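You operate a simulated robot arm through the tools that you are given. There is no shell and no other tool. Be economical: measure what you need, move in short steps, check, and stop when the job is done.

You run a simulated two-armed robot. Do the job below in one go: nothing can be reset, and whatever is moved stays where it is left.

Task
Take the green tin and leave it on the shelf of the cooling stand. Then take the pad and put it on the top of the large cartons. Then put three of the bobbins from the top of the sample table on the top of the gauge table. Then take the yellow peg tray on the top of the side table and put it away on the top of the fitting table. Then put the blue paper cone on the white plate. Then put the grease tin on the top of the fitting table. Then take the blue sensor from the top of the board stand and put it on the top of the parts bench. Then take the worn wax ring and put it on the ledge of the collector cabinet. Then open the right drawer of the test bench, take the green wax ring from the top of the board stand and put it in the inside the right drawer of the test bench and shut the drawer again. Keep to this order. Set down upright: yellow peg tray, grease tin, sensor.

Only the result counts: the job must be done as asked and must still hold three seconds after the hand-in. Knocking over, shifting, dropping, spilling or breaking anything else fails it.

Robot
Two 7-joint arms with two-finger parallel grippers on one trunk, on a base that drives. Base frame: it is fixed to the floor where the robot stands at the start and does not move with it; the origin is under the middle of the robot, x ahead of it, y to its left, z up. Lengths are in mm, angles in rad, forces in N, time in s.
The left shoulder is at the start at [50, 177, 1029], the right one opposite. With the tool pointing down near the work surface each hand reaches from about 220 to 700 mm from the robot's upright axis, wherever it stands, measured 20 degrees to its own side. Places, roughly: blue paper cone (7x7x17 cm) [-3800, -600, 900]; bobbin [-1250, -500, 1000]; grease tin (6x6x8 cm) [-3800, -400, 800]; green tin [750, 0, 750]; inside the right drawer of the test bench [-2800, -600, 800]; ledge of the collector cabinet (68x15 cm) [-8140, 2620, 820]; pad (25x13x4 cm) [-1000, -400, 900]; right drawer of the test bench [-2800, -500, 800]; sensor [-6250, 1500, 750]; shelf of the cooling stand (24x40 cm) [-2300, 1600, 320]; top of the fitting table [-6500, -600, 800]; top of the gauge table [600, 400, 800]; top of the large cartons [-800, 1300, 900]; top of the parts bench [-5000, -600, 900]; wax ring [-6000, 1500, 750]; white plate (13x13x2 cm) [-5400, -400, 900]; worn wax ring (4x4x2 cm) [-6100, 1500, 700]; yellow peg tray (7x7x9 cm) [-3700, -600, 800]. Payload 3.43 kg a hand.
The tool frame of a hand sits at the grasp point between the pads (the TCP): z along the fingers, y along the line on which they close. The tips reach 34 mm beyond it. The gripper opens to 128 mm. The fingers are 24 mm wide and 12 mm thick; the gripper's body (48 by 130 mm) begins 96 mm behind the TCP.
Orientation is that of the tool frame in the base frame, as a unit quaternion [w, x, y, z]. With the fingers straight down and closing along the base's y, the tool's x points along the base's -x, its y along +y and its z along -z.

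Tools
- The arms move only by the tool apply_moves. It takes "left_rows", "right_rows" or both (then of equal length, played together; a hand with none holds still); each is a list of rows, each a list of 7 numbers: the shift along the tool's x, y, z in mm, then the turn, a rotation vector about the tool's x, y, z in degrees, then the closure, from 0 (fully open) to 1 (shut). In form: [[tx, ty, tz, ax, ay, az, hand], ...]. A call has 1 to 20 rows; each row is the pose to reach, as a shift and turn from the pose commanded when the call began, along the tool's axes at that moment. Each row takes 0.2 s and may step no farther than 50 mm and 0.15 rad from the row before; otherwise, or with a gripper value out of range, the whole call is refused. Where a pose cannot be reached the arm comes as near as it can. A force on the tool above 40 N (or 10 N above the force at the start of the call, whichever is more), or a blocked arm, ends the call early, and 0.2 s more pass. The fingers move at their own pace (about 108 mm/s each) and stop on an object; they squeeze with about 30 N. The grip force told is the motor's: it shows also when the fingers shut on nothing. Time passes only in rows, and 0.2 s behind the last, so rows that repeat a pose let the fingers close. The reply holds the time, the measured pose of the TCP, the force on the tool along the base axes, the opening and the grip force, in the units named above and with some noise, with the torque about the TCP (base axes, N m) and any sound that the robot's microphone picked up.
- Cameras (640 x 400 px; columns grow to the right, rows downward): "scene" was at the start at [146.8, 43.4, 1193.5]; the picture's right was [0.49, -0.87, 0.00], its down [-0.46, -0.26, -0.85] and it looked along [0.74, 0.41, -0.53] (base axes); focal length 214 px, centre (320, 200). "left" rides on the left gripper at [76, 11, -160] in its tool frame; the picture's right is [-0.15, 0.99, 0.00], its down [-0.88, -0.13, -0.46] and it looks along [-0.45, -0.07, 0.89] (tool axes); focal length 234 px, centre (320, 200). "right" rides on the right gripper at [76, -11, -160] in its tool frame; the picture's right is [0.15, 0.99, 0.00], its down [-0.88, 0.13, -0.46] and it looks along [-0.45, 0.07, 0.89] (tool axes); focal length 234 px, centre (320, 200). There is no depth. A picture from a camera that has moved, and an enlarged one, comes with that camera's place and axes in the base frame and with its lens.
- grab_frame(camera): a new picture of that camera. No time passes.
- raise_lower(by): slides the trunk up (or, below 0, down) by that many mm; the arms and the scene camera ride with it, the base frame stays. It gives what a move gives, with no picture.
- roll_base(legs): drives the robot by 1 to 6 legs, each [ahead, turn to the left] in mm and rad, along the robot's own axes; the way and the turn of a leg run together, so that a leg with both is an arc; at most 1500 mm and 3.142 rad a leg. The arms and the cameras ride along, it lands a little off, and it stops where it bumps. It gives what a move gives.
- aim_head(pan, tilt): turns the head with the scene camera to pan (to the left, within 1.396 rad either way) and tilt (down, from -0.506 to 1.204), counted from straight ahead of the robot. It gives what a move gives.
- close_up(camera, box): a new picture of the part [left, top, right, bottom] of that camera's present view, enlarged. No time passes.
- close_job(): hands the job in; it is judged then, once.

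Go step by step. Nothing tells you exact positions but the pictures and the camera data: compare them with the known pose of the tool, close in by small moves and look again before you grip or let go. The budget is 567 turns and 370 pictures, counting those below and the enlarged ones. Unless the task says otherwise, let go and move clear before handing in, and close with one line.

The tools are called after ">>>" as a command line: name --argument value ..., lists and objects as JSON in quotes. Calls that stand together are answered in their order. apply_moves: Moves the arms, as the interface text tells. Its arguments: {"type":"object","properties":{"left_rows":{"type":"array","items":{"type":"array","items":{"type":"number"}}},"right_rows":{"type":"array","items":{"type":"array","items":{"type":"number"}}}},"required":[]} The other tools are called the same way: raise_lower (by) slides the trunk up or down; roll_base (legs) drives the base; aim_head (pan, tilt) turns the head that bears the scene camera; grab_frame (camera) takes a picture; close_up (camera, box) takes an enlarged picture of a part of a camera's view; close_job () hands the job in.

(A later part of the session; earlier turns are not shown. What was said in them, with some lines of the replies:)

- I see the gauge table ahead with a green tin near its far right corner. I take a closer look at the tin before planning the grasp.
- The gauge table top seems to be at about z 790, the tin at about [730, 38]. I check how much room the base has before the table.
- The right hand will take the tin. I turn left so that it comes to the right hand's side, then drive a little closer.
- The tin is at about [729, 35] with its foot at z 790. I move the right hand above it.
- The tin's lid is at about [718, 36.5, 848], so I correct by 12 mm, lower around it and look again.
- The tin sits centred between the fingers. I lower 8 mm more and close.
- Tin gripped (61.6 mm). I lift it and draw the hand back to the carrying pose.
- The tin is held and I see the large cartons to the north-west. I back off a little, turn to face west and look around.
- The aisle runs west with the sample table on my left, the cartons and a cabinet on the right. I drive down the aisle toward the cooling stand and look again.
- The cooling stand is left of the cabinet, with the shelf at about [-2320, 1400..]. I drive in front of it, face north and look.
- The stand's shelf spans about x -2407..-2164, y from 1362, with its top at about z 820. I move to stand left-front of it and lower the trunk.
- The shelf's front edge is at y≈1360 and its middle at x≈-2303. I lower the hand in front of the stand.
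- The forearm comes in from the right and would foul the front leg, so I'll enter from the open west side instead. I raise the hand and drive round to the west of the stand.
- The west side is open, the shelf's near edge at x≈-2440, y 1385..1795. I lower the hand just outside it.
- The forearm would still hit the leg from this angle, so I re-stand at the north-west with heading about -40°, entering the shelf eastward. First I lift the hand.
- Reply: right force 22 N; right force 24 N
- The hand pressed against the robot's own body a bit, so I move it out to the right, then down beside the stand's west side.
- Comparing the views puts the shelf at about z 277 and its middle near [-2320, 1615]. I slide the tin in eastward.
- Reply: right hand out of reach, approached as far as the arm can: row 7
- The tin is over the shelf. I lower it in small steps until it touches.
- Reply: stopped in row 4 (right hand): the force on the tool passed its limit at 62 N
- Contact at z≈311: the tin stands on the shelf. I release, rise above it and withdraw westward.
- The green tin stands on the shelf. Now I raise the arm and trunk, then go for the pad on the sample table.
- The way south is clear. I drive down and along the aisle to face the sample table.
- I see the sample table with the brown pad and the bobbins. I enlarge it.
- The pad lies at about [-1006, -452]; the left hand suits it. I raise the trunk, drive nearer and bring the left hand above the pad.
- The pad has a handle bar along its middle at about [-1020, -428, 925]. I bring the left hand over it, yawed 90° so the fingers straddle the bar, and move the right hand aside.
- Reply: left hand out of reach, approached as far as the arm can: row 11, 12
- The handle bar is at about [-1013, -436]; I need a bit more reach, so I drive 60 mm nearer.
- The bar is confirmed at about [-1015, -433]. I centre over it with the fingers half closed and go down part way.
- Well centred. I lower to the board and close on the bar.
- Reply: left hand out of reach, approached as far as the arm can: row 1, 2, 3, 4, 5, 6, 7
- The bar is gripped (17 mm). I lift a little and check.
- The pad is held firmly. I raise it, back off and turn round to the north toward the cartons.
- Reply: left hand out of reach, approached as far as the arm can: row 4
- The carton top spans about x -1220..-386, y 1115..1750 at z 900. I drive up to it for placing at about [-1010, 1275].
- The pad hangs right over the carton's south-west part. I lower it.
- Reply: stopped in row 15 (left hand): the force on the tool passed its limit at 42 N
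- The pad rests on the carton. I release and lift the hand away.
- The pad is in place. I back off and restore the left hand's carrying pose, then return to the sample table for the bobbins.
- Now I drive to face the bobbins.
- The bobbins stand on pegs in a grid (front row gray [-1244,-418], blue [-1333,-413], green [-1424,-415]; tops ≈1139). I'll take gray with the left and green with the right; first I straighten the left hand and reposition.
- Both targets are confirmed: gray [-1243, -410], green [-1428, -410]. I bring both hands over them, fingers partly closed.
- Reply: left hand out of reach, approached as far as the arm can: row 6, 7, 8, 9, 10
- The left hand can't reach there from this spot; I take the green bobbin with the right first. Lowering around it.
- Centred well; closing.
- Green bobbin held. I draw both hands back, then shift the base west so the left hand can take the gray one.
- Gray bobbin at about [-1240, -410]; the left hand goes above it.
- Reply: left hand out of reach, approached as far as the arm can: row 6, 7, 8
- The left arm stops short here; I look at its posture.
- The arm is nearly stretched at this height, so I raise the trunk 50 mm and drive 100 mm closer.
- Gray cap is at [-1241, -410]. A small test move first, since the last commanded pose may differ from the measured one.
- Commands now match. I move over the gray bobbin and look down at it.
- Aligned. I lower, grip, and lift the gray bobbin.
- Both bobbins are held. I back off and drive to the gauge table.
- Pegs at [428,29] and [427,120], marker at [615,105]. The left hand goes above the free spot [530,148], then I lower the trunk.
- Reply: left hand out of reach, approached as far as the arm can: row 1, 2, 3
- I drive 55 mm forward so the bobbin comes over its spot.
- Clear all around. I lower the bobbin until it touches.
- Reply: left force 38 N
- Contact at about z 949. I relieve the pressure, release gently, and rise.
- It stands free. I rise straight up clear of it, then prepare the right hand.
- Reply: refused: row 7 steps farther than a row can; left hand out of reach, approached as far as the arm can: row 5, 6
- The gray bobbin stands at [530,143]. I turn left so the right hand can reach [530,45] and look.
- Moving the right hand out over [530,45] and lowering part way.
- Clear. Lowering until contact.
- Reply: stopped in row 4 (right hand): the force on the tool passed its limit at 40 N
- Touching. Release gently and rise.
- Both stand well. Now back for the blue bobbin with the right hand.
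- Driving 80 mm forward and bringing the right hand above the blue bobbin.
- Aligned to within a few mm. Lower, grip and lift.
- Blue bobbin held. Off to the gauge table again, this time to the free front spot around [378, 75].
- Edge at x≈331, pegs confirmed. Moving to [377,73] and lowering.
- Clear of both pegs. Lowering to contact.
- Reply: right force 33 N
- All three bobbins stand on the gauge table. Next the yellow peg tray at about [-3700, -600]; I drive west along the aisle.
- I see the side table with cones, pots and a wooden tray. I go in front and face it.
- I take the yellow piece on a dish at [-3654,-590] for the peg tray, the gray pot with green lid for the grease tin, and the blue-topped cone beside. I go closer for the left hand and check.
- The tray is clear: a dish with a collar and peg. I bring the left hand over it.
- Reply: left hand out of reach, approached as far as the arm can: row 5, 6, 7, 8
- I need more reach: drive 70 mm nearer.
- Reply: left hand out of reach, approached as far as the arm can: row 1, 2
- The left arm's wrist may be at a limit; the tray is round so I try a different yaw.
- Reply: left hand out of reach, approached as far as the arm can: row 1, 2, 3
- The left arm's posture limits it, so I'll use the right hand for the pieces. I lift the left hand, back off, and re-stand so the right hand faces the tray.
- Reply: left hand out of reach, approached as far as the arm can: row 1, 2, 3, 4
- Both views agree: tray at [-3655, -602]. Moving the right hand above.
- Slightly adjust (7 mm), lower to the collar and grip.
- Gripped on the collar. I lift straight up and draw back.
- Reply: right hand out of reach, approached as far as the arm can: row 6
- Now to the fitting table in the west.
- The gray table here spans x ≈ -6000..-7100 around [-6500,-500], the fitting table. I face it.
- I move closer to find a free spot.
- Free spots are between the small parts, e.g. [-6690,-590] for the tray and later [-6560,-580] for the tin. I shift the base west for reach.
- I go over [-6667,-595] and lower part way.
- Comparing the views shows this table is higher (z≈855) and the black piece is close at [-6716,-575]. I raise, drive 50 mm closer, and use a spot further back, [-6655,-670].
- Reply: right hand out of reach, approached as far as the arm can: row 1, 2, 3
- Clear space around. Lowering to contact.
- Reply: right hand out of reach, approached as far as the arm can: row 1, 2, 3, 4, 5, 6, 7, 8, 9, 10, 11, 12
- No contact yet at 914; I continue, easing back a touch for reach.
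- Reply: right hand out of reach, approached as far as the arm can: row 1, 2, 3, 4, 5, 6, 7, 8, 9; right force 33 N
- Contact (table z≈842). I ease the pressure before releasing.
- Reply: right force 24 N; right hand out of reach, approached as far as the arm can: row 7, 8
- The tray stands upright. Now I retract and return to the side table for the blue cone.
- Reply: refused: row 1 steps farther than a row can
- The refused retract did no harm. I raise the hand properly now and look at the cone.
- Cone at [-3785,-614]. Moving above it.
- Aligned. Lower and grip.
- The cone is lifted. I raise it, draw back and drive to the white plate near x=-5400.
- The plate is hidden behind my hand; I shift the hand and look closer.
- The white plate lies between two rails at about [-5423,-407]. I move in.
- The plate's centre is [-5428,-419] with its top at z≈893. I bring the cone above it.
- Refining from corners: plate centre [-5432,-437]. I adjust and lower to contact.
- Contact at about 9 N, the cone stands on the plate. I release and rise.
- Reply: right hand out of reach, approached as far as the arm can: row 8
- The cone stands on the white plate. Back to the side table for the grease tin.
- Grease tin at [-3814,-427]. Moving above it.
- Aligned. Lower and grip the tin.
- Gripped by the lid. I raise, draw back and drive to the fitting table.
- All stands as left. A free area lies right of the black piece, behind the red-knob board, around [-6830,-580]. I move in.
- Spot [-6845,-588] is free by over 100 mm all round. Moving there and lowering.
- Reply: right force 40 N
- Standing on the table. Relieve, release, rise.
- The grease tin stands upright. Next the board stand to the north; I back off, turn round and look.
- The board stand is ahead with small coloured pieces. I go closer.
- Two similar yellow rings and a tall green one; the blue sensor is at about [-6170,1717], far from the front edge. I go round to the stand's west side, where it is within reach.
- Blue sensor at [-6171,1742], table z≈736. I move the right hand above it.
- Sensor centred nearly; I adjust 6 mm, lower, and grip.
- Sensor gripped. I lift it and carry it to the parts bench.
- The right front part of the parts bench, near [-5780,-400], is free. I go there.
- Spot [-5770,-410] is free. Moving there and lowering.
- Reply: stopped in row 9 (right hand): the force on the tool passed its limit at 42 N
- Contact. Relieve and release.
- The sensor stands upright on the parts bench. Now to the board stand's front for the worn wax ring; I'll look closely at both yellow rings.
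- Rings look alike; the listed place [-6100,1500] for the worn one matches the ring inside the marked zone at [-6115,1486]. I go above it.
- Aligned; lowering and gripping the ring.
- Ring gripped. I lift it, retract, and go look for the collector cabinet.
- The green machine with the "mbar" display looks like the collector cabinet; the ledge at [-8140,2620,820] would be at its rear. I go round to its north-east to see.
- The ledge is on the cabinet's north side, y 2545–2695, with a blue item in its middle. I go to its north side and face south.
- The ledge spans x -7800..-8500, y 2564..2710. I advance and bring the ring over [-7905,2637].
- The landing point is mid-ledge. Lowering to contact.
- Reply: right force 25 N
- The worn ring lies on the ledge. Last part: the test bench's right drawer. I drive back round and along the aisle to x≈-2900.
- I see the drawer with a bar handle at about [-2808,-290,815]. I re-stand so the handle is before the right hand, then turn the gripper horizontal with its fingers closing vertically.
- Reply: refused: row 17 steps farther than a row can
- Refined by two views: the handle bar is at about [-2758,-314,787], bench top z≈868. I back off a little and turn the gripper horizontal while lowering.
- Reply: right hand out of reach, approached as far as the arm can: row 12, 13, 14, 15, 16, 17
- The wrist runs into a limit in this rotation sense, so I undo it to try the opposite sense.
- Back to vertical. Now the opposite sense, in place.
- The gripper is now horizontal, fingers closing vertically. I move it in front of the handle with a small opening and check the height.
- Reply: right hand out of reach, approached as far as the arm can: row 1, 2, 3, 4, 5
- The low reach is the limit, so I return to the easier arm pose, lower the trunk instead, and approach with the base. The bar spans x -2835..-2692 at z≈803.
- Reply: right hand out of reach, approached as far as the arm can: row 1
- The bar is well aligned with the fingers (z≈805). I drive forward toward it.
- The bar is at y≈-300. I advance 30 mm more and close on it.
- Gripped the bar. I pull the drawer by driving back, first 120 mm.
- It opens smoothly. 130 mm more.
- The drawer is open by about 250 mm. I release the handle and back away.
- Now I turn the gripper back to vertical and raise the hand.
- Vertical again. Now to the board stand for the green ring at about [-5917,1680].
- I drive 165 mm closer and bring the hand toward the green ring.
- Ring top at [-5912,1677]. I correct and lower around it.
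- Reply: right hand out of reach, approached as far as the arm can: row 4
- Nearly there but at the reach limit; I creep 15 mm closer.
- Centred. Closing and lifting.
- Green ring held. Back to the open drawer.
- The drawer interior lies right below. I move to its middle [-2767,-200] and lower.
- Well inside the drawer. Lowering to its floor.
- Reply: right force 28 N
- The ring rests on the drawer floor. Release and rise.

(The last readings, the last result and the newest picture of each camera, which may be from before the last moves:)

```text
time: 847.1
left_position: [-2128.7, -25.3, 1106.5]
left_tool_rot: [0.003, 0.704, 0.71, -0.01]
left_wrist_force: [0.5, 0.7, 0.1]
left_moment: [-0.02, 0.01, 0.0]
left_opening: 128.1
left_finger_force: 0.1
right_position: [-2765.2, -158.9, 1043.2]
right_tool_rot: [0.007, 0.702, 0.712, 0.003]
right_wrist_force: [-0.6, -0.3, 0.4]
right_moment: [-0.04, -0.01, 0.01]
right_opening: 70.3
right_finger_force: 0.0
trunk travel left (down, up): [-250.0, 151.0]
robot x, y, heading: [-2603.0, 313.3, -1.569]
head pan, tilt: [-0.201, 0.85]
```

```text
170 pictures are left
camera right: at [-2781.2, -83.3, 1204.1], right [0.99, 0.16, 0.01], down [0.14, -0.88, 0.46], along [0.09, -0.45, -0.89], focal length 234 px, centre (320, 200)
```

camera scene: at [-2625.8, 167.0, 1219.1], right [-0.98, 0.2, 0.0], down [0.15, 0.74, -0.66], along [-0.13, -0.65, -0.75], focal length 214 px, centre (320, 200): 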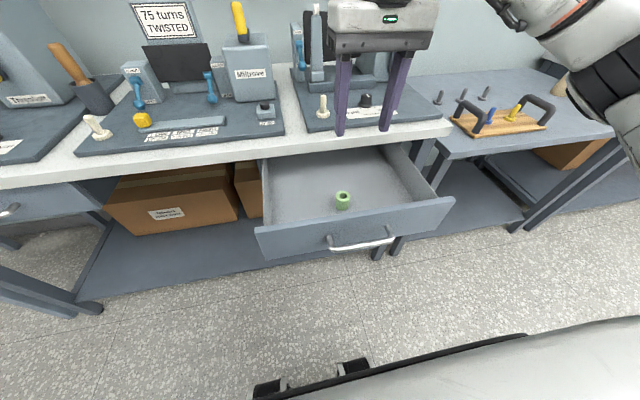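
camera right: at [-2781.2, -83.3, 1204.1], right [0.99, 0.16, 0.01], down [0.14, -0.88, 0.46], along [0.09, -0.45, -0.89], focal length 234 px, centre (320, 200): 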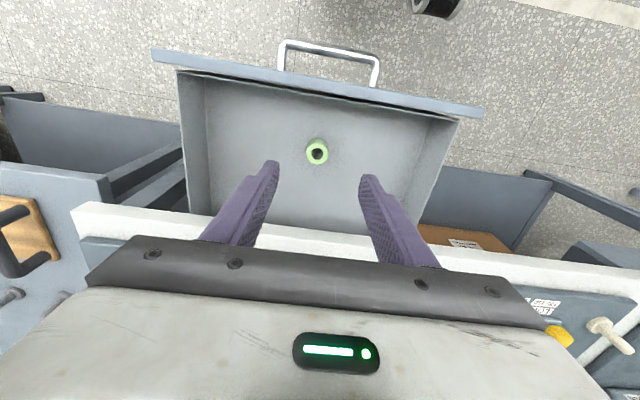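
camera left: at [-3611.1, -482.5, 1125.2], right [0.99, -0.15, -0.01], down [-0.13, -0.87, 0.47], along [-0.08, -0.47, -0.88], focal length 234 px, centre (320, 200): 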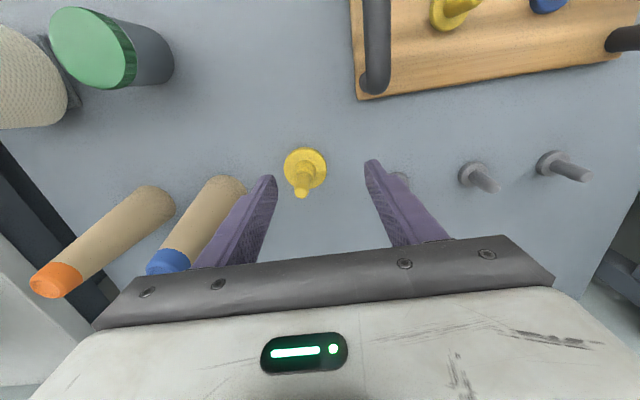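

The green ring lies in the drawer. To shut it I back off, lower the closed fingers in front of the handle bar, and push by driving.

>>> roll_base --legs '[[-160, 0]]'

>>> apply_moves --right_rows '[[0, 0, 35, 0, 0, 0, 1], [0, 0, 75, 0, 0, 0, 1], [0, 0, 115, 0, 0, 0, 1], [0, 0, 155, 0, 0, 0, 1], [0, 0, 195, 0, 0, 0, 1], [0, 0, 225, 0, 0, 0, 1]]'

>>> grab_frame --camera "scene"

>>> grab_frame --camera "right"

```text
time: 848.5
left_position: [-2130.5, 135.2, 1105.1]
left_tool_rot: [0.004, 0.704, 0.71, -0.011]
left_wrist_force: [-0.3, -0.1, -0.1]
left_moment: [-0.05, 0.01, 0.02]
left_opening: 128.3
left_finger_force: 0.0
right_position: [-2766.4, 0.1, 1043.4]
right_tool_rot: [0.008, 0.702, 0.712, 0.004]
right_wrist_force: [0.6, -0.3, 0.3]
right_moment: [-0.01, 0.0, -0.02]
right_opening: 70.8
right_finger_force: 0.1
trunk travel left (down, up): [-250.0, 151.0]
robot x, y, heading: [-2610.0, 471.3, -1.569]
head pan, tilt: [-0.201, 0.85]
```

```text
time: 849.9
left_position: [-2130.1, 134.3, 1105.6]
left_tool_rot: [0.003, 0.704, 0.71, -0.011]
left_wrist_force: [0.1, 0.4, 0.4]
left_moment: [0.01, -0.05, 0.01]
left_opening: 128.1
left_finger_force: 0.1
right_position: [-2763.3, -1.4, 817.0]
right_tool_rot: [0.007, 0.702, 0.713, 0.004]
right_wrist_force: [0.9, -0.2, -0.3]
right_moment: [0.0, -0.02, -0.01]
right_opening: 0.0
right_finger_force: 29.6
trunk travel left (down, up): [-250.0, 151.0]
robot x, y, heading: [-2608.0, 475.6, -1.566]
head pan, tilt: [-0.201, 0.85]
```

```text
169 pictures are left
camera scene: at [-2626.5, 325.7, 1219.0], right [-0.98, 0.19, 0.0], down [0.15, 0.74, -0.66], along [-0.13, -0.65, -0.75], focal length 214 px, centre (320, 200)
```

scene: 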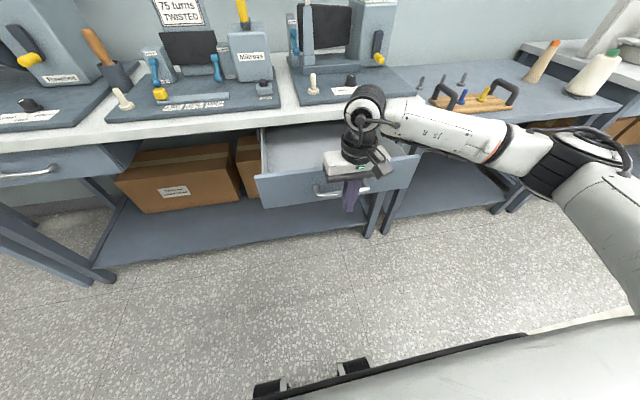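

```text
168 pictures are left
camera right: at [-2778.5, 73.2, 978.0], right [0.99, 0.16, 0.01], down [0.14, -0.88, 0.46], along [0.09, -0.45, -0.89], focal length 234 px, centre (320, 200)
```

right: 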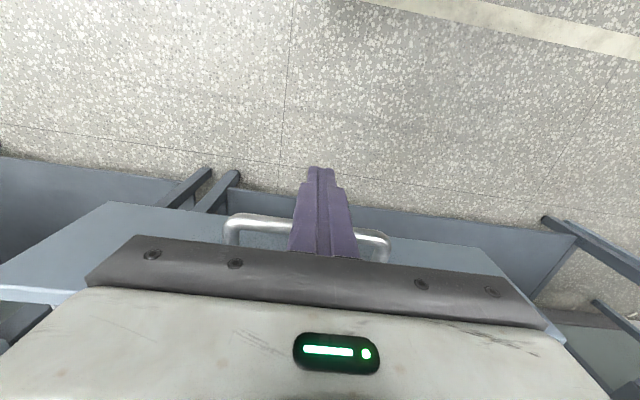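

The fingers stand before the bar. Pushing forward.

>>> roll_base --legs '[[160, 0]]'

>>> grab_frame --camera "scene"

```text
time: 851.4
left_position: [-2129.5, -26.6, 1105.3]
left_tool_rot: [0.002, 0.705, 0.709, -0.01]
left_wrist_force: [-0.5, -0.2, -0.1]
left_moment: [0.03, 0.02, -0.01]
left_opening: 128.0
left_finger_force: 0.0
right_position: [-2762.9, -162.3, 817.8]
right_tool_rot: [0.008, 0.702, 0.712, 0.005]
right_wrist_force: [0.0, 0.3, 1.1]
right_moment: [0.0, -0.02, 0.0]
right_opening: 0.1
right_finger_force: 29.8
trunk travel left (down, up): [-250.0, 151.0]
robot x, y, heading: [-2609.2, 312.4, -1.562]
head pan, tilt: [-0.201, 0.85]
```

```text
167 pictures are left
camera scene: at [-2625.8, 166.5, 1218.9], right [-0.98, 0.2, 0.0], down [0.15, 0.74, -0.66], along [-0.13, -0.65, -0.75], focal length 214 px, centre (320, 200)
```

scene: 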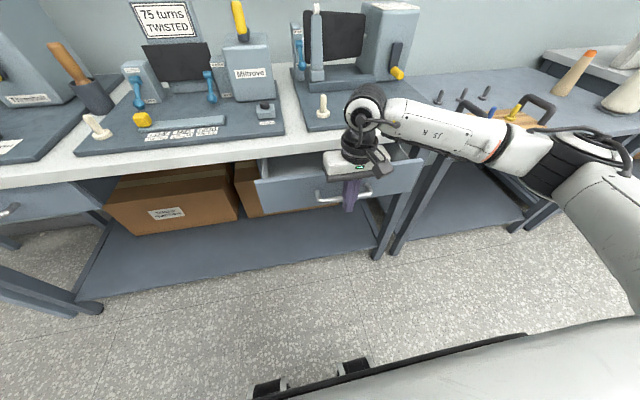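

Working. 95 mm more.

>>> roll_base --legs '[[95, 0]]'

>>> grab_frame --camera "scene"

>>> grab_frame --camera "right"

```text
time: 852.5
left_position: [-2128.1, -121.1, 1104.5]
left_tool_rot: [0.002, 0.705, 0.709, -0.01]
left_wrist_force: [1.0, 0.1, 0.0]
left_moment: [0.01, 0.0, -0.01]
left_opening: 127.9
left_finger_force: 0.1
right_position: [-2763.5, -256.7, 818.2]
right_tool_rot: [0.008, 0.703, 0.711, 0.004]
right_wrist_force: [0.4, 0.9, 0.7]
right_moment: [-0.04, 0.02, -0.02]
right_opening: 0.0
right_finger_force: 29.9
trunk travel left (down, up): [-250.0, 151.0]
robot x, y, heading: [-2610.6, 220.3, -1.568]
head pan, tilt: [-0.201, 0.85]
```

```text
166 pictures are left
camera scene: at [-2625.5, 71.2, 1218.9], right [-0.98, 0.2, 0.0], down [0.15, 0.74, -0.66], along [-0.13, -0.65, -0.75], focal length 214 px, centre (320, 200)
```

scene: 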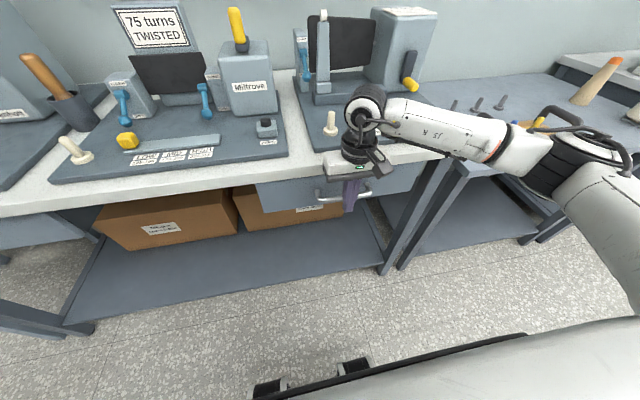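

```text
165 pictures are left
camera right: at [-2777.9, -181.1, 978.3], right [0.99, 0.16, 0.01], down [0.13, -0.88, 0.46], along [0.09, -0.45, -0.89], focal length 234 px, centre (320, 200)
```

right: 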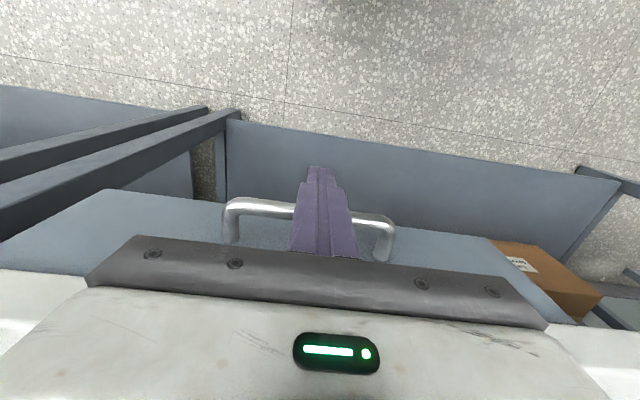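

Nearly closed; finishing with fine arm steps, watching the force.

>>> apply_moves --right_rows '[[-8, 0, 0, 0, 0, 0, 1], [-16, 0, 0, 0, 0, 0, 1], [-22, 0, 0, 0, 0, 0, 1], [-26, 0, 0, 0, 0, 0, 1], [-30, 0, 0, 0, 0, 0, 1], [-34, 0, 0, 0, 0, 0, 1], [-38, 0, 0, 0, 0, 0, 1], [-42, 0, 0, 0, 0, 0, 1], [-46, 0, 0, 0, 0, 0, 1]]'

>>> grab_frame --camera "right"

```text
time: 853.7
left_position: [-2129.5, -120.2, 1105.5]
left_tool_rot: [0.003, 0.705, 0.709, -0.011]
left_wrist_force: [1.0, 0.1, -0.4]
left_moment: [0.0, 0.01, -0.01]
left_opening: 127.9
left_finger_force: 0.1
right_position: [-2762.1, -276.0, 817.0]
right_tool_rot: [-0.002, 0.699, 0.715, 0.011]
right_wrist_force: [-0.6, 11.1, 4.5]
right_moment: [0.09, 0.12, -0.02]
right_opening: 0.0
right_finger_force: 29.9
trunk travel left (down, up): [-250.0, 151.0]
robot x, y, heading: [-2609.5, 217.1, -1.573]
head pan, tilt: [-0.201, 0.85]
stopped in row 5 (right hand): the force on the tool passed its limit at 43 N (the readings are from after the stop); the commanded pose is now the measured one
```

```text
164 pictures are left
camera right: at [-2777.6, -204.3, 978.8], right [0.99, 0.17, 0.02], down [0.14, -0.89, 0.44], along [0.09, -0.43, -0.9], focal length 234 px, centre (320, 200)
```

right: 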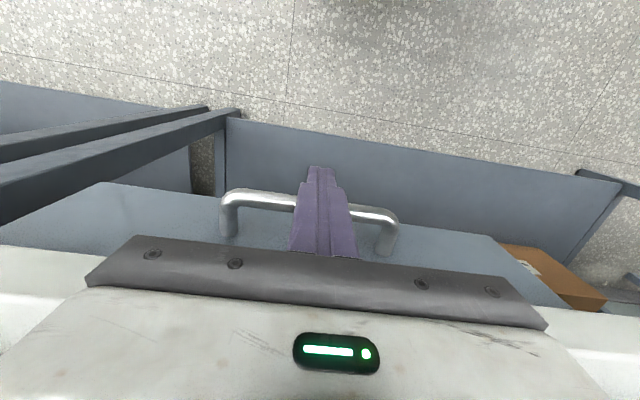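

A firm stop: probably shut. I withdraw the hand and check.

>>> apply_moves --right_rows '[[30, 0, 0, 0, 0, 0, 1], [70, 0, 0, 0, 0, 0, 1], [90, 0, -30, 0, 0, 0, 1], [90, 0, -70, 0, 0, 0, 0.8], [90, 0, -115, 0, 0, 0, 0.5], [90, 0, -160, 0, 0, 0, 0.4], [90, 0, -205, 0, 0, 0, 0.4], [90, 0, -245, 0, 0, 0, 0.4]]'

>>> roll_base --legs '[[-200, 0]]'

>>> aim_head --pan 0.0 --tilt 0.6

>>> grab_frame --camera "scene"

>>> close_up --camera "scene" --box '[260, 150, 460, 270]'

```text
time: 855.5
left_position: [-2130.0, -119.6, 1105.7]
left_tool_rot: [0.003, 0.706, 0.709, -0.01]
left_wrist_force: [-0.1, -0.7, 0.8]
left_moment: [0.03, 0.0, 0.01]
left_opening: 128.2
left_finger_force: 0.1
right_position: [-2767.9, -192.2, 1061.7]
right_tool_rot: [0.0, 0.7, 0.714, 0.011]
right_wrist_force: [-0.2, 0.1, 0.0]
right_moment: [-0.02, -0.03, -0.01]
right_opening: 77.0
right_finger_force: 0.1
trunk travel left (down, up): [-250.0, 151.0]
robot x, y, heading: [-2607.8, 218.4, -1.57]
head pan, tilt: [-0.201, 0.85]
```

```text
time: 857.1
left_position: [-2129.8, 81.0, 1106.1]
left_tool_rot: [0.003, 0.705, 0.709, -0.01]
left_wrist_force: [-0.7, 0.2, 0.4]
left_moment: [-0.03, 0.01, -0.01]
left_opening: 127.8
left_finger_force: 0.0
right_position: [-2767.5, 7.1, 1060.7]
right_tool_rot: [0.0, 0.7, 0.714, 0.01]
right_wrist_force: [-0.7, -0.2, 0.0]
right_moment: [-0.03, 0.0, -0.02]
right_opening: 76.7
right_finger_force: 0.1
trunk travel left (down, up): [-250.0, 151.0]
robot x, y, heading: [-2609.2, 416.3, -1.568]
head pan, tilt: [-0.201, 0.85]
```

```text
time: 857.8
left_position: [-2131.1, 79.9, 1105.3]
left_tool_rot: [0.003, 0.705, 0.709, -0.01]
left_wrist_force: [0.0, 0.0, 0.0]
left_moment: [-0.01, 0.02, 0.0]
left_opening: 128.2
left_finger_force: 0.1
right_position: [-2767.8, 7.1, 1060.9]
right_tool_rot: [-0.001, 0.701, 0.713, 0.01]
right_wrist_force: [-0.2, 0.3, 0.1]
right_moment: [-0.01, -0.03, 0.01]
right_opening: 76.7
right_finger_force: 0.0
trunk travel left (down, up): [-250.0, 151.0]
robot x, y, heading: [-2609.2, 425.2, -1.566]
head pan, tilt: [0.0, 0.6]
```

```text
163 pictures are left
camera scene: at [-2610.7, 261.0, 1239.9], right [-1.0, 0.0, 0.0], down [0.0, 0.57, -0.82], along [0.0, -0.82, -0.57], focal length 214 px, centre (320, 200)
```

scene: 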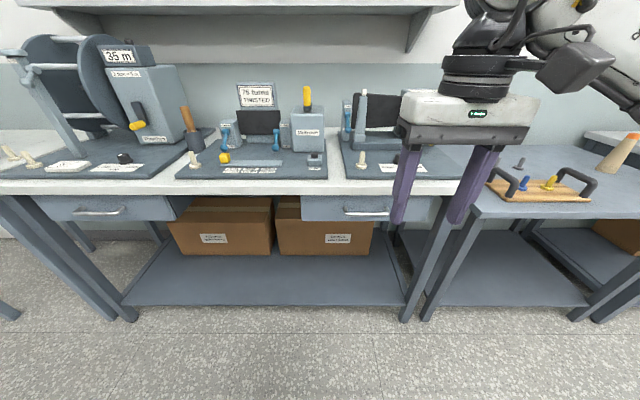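

```text
3.20 times, centred on (360, 210) of scene
camera zoom: at [-2610.7, 261.0, 1239.9], right [-1.0, 0.0, 0.0], down [0.0, 0.57, -0.82], along [0.0, -0.82, -0.57], focal length 686 px, centre (192, 168)
```

zoom: 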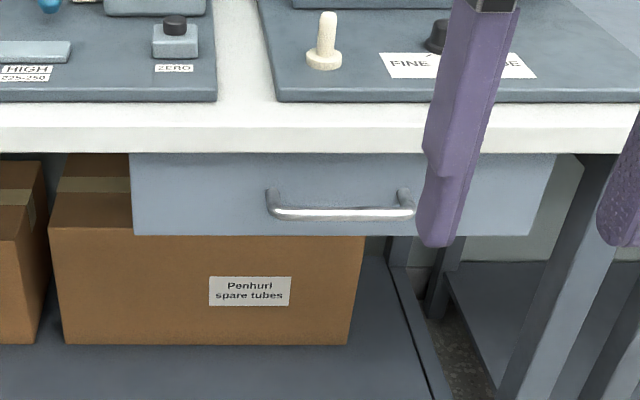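

>>> close_up --camera "scene" --box '[20, 150, 220, 270]'

```text
3.20 times, centred on (120, 210) of scene
camera zoom: at [-2610.7, 261.0, 1239.9], right [-1.0, 0.0, 0.0], down [0.0, 0.57, -0.82], along [0.0, -0.82, -0.57], focal length 686 px, centre (960, 168)
```

zoom: 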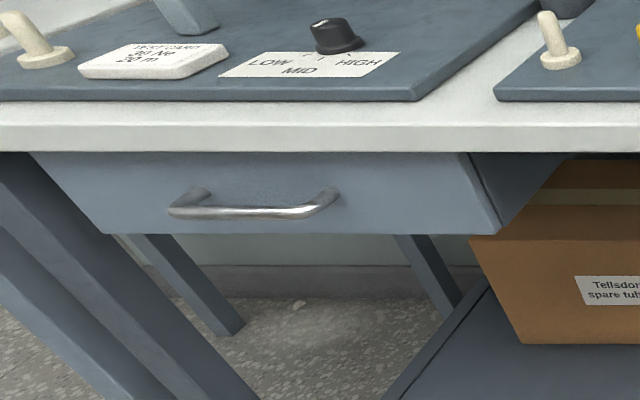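

The right drawer looks flush with the left one. I compare with the view before opening, using the same head angles.

>>> aim_head --pan -0.2 --tilt 0.6

>>> close_up --camera "scene" --box '[220, 150, 400, 300]'

```text
time: 858.6
left_position: [-2129.5, 79.9, 1104.7]
left_tool_rot: [0.003, 0.706, 0.709, -0.01]
left_wrist_force: [-0.7, -0.4, 0.5]
left_moment: [0.01, 0.01, 0.03]
left_opening: 128.0
left_finger_force: 0.1
right_position: [-2767.2, 8.5, 1060.8]
right_tool_rot: [-0.001, 0.7, 0.714, 0.011]
right_wrist_force: [-0.2, -0.4, 0.5]
right_moment: [-0.02, 0.0, 0.0]
right_opening: 76.8
right_finger_force: 0.1
trunk travel left (down, up): [-250.0, 151.0]
robot x, y, heading: [-2607.0, 417.8, -1.565]
head pan, tilt: [-0.201, 0.6]
```

```text
2.67 times, centred on (310, 225) of scene
camera zoom: at [-2628.2, 262.7, 1239.9], right [-0.98, 0.2, 0.0], down [0.11, 0.55, -0.83], along [-0.16, -0.81, -0.56], focal length 572 px, centre (347, 133)
```

zoom: 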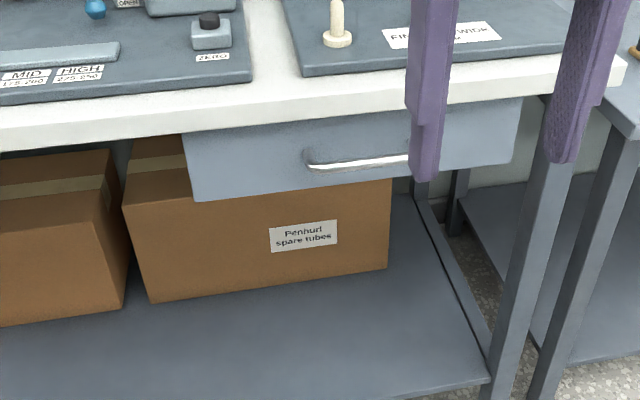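

The drawer front is back at exactly its earlier place (y≈-340), so it is shut. Both hands are empty and clear, and I hand in.

>>> close_job

```text
The job is handed in.
```

All nine steps are done in the order you gave, and the job is handed in. The two yellow rings on the board stand looked alike, so I took the one at the listed spot as the worn wax ring.
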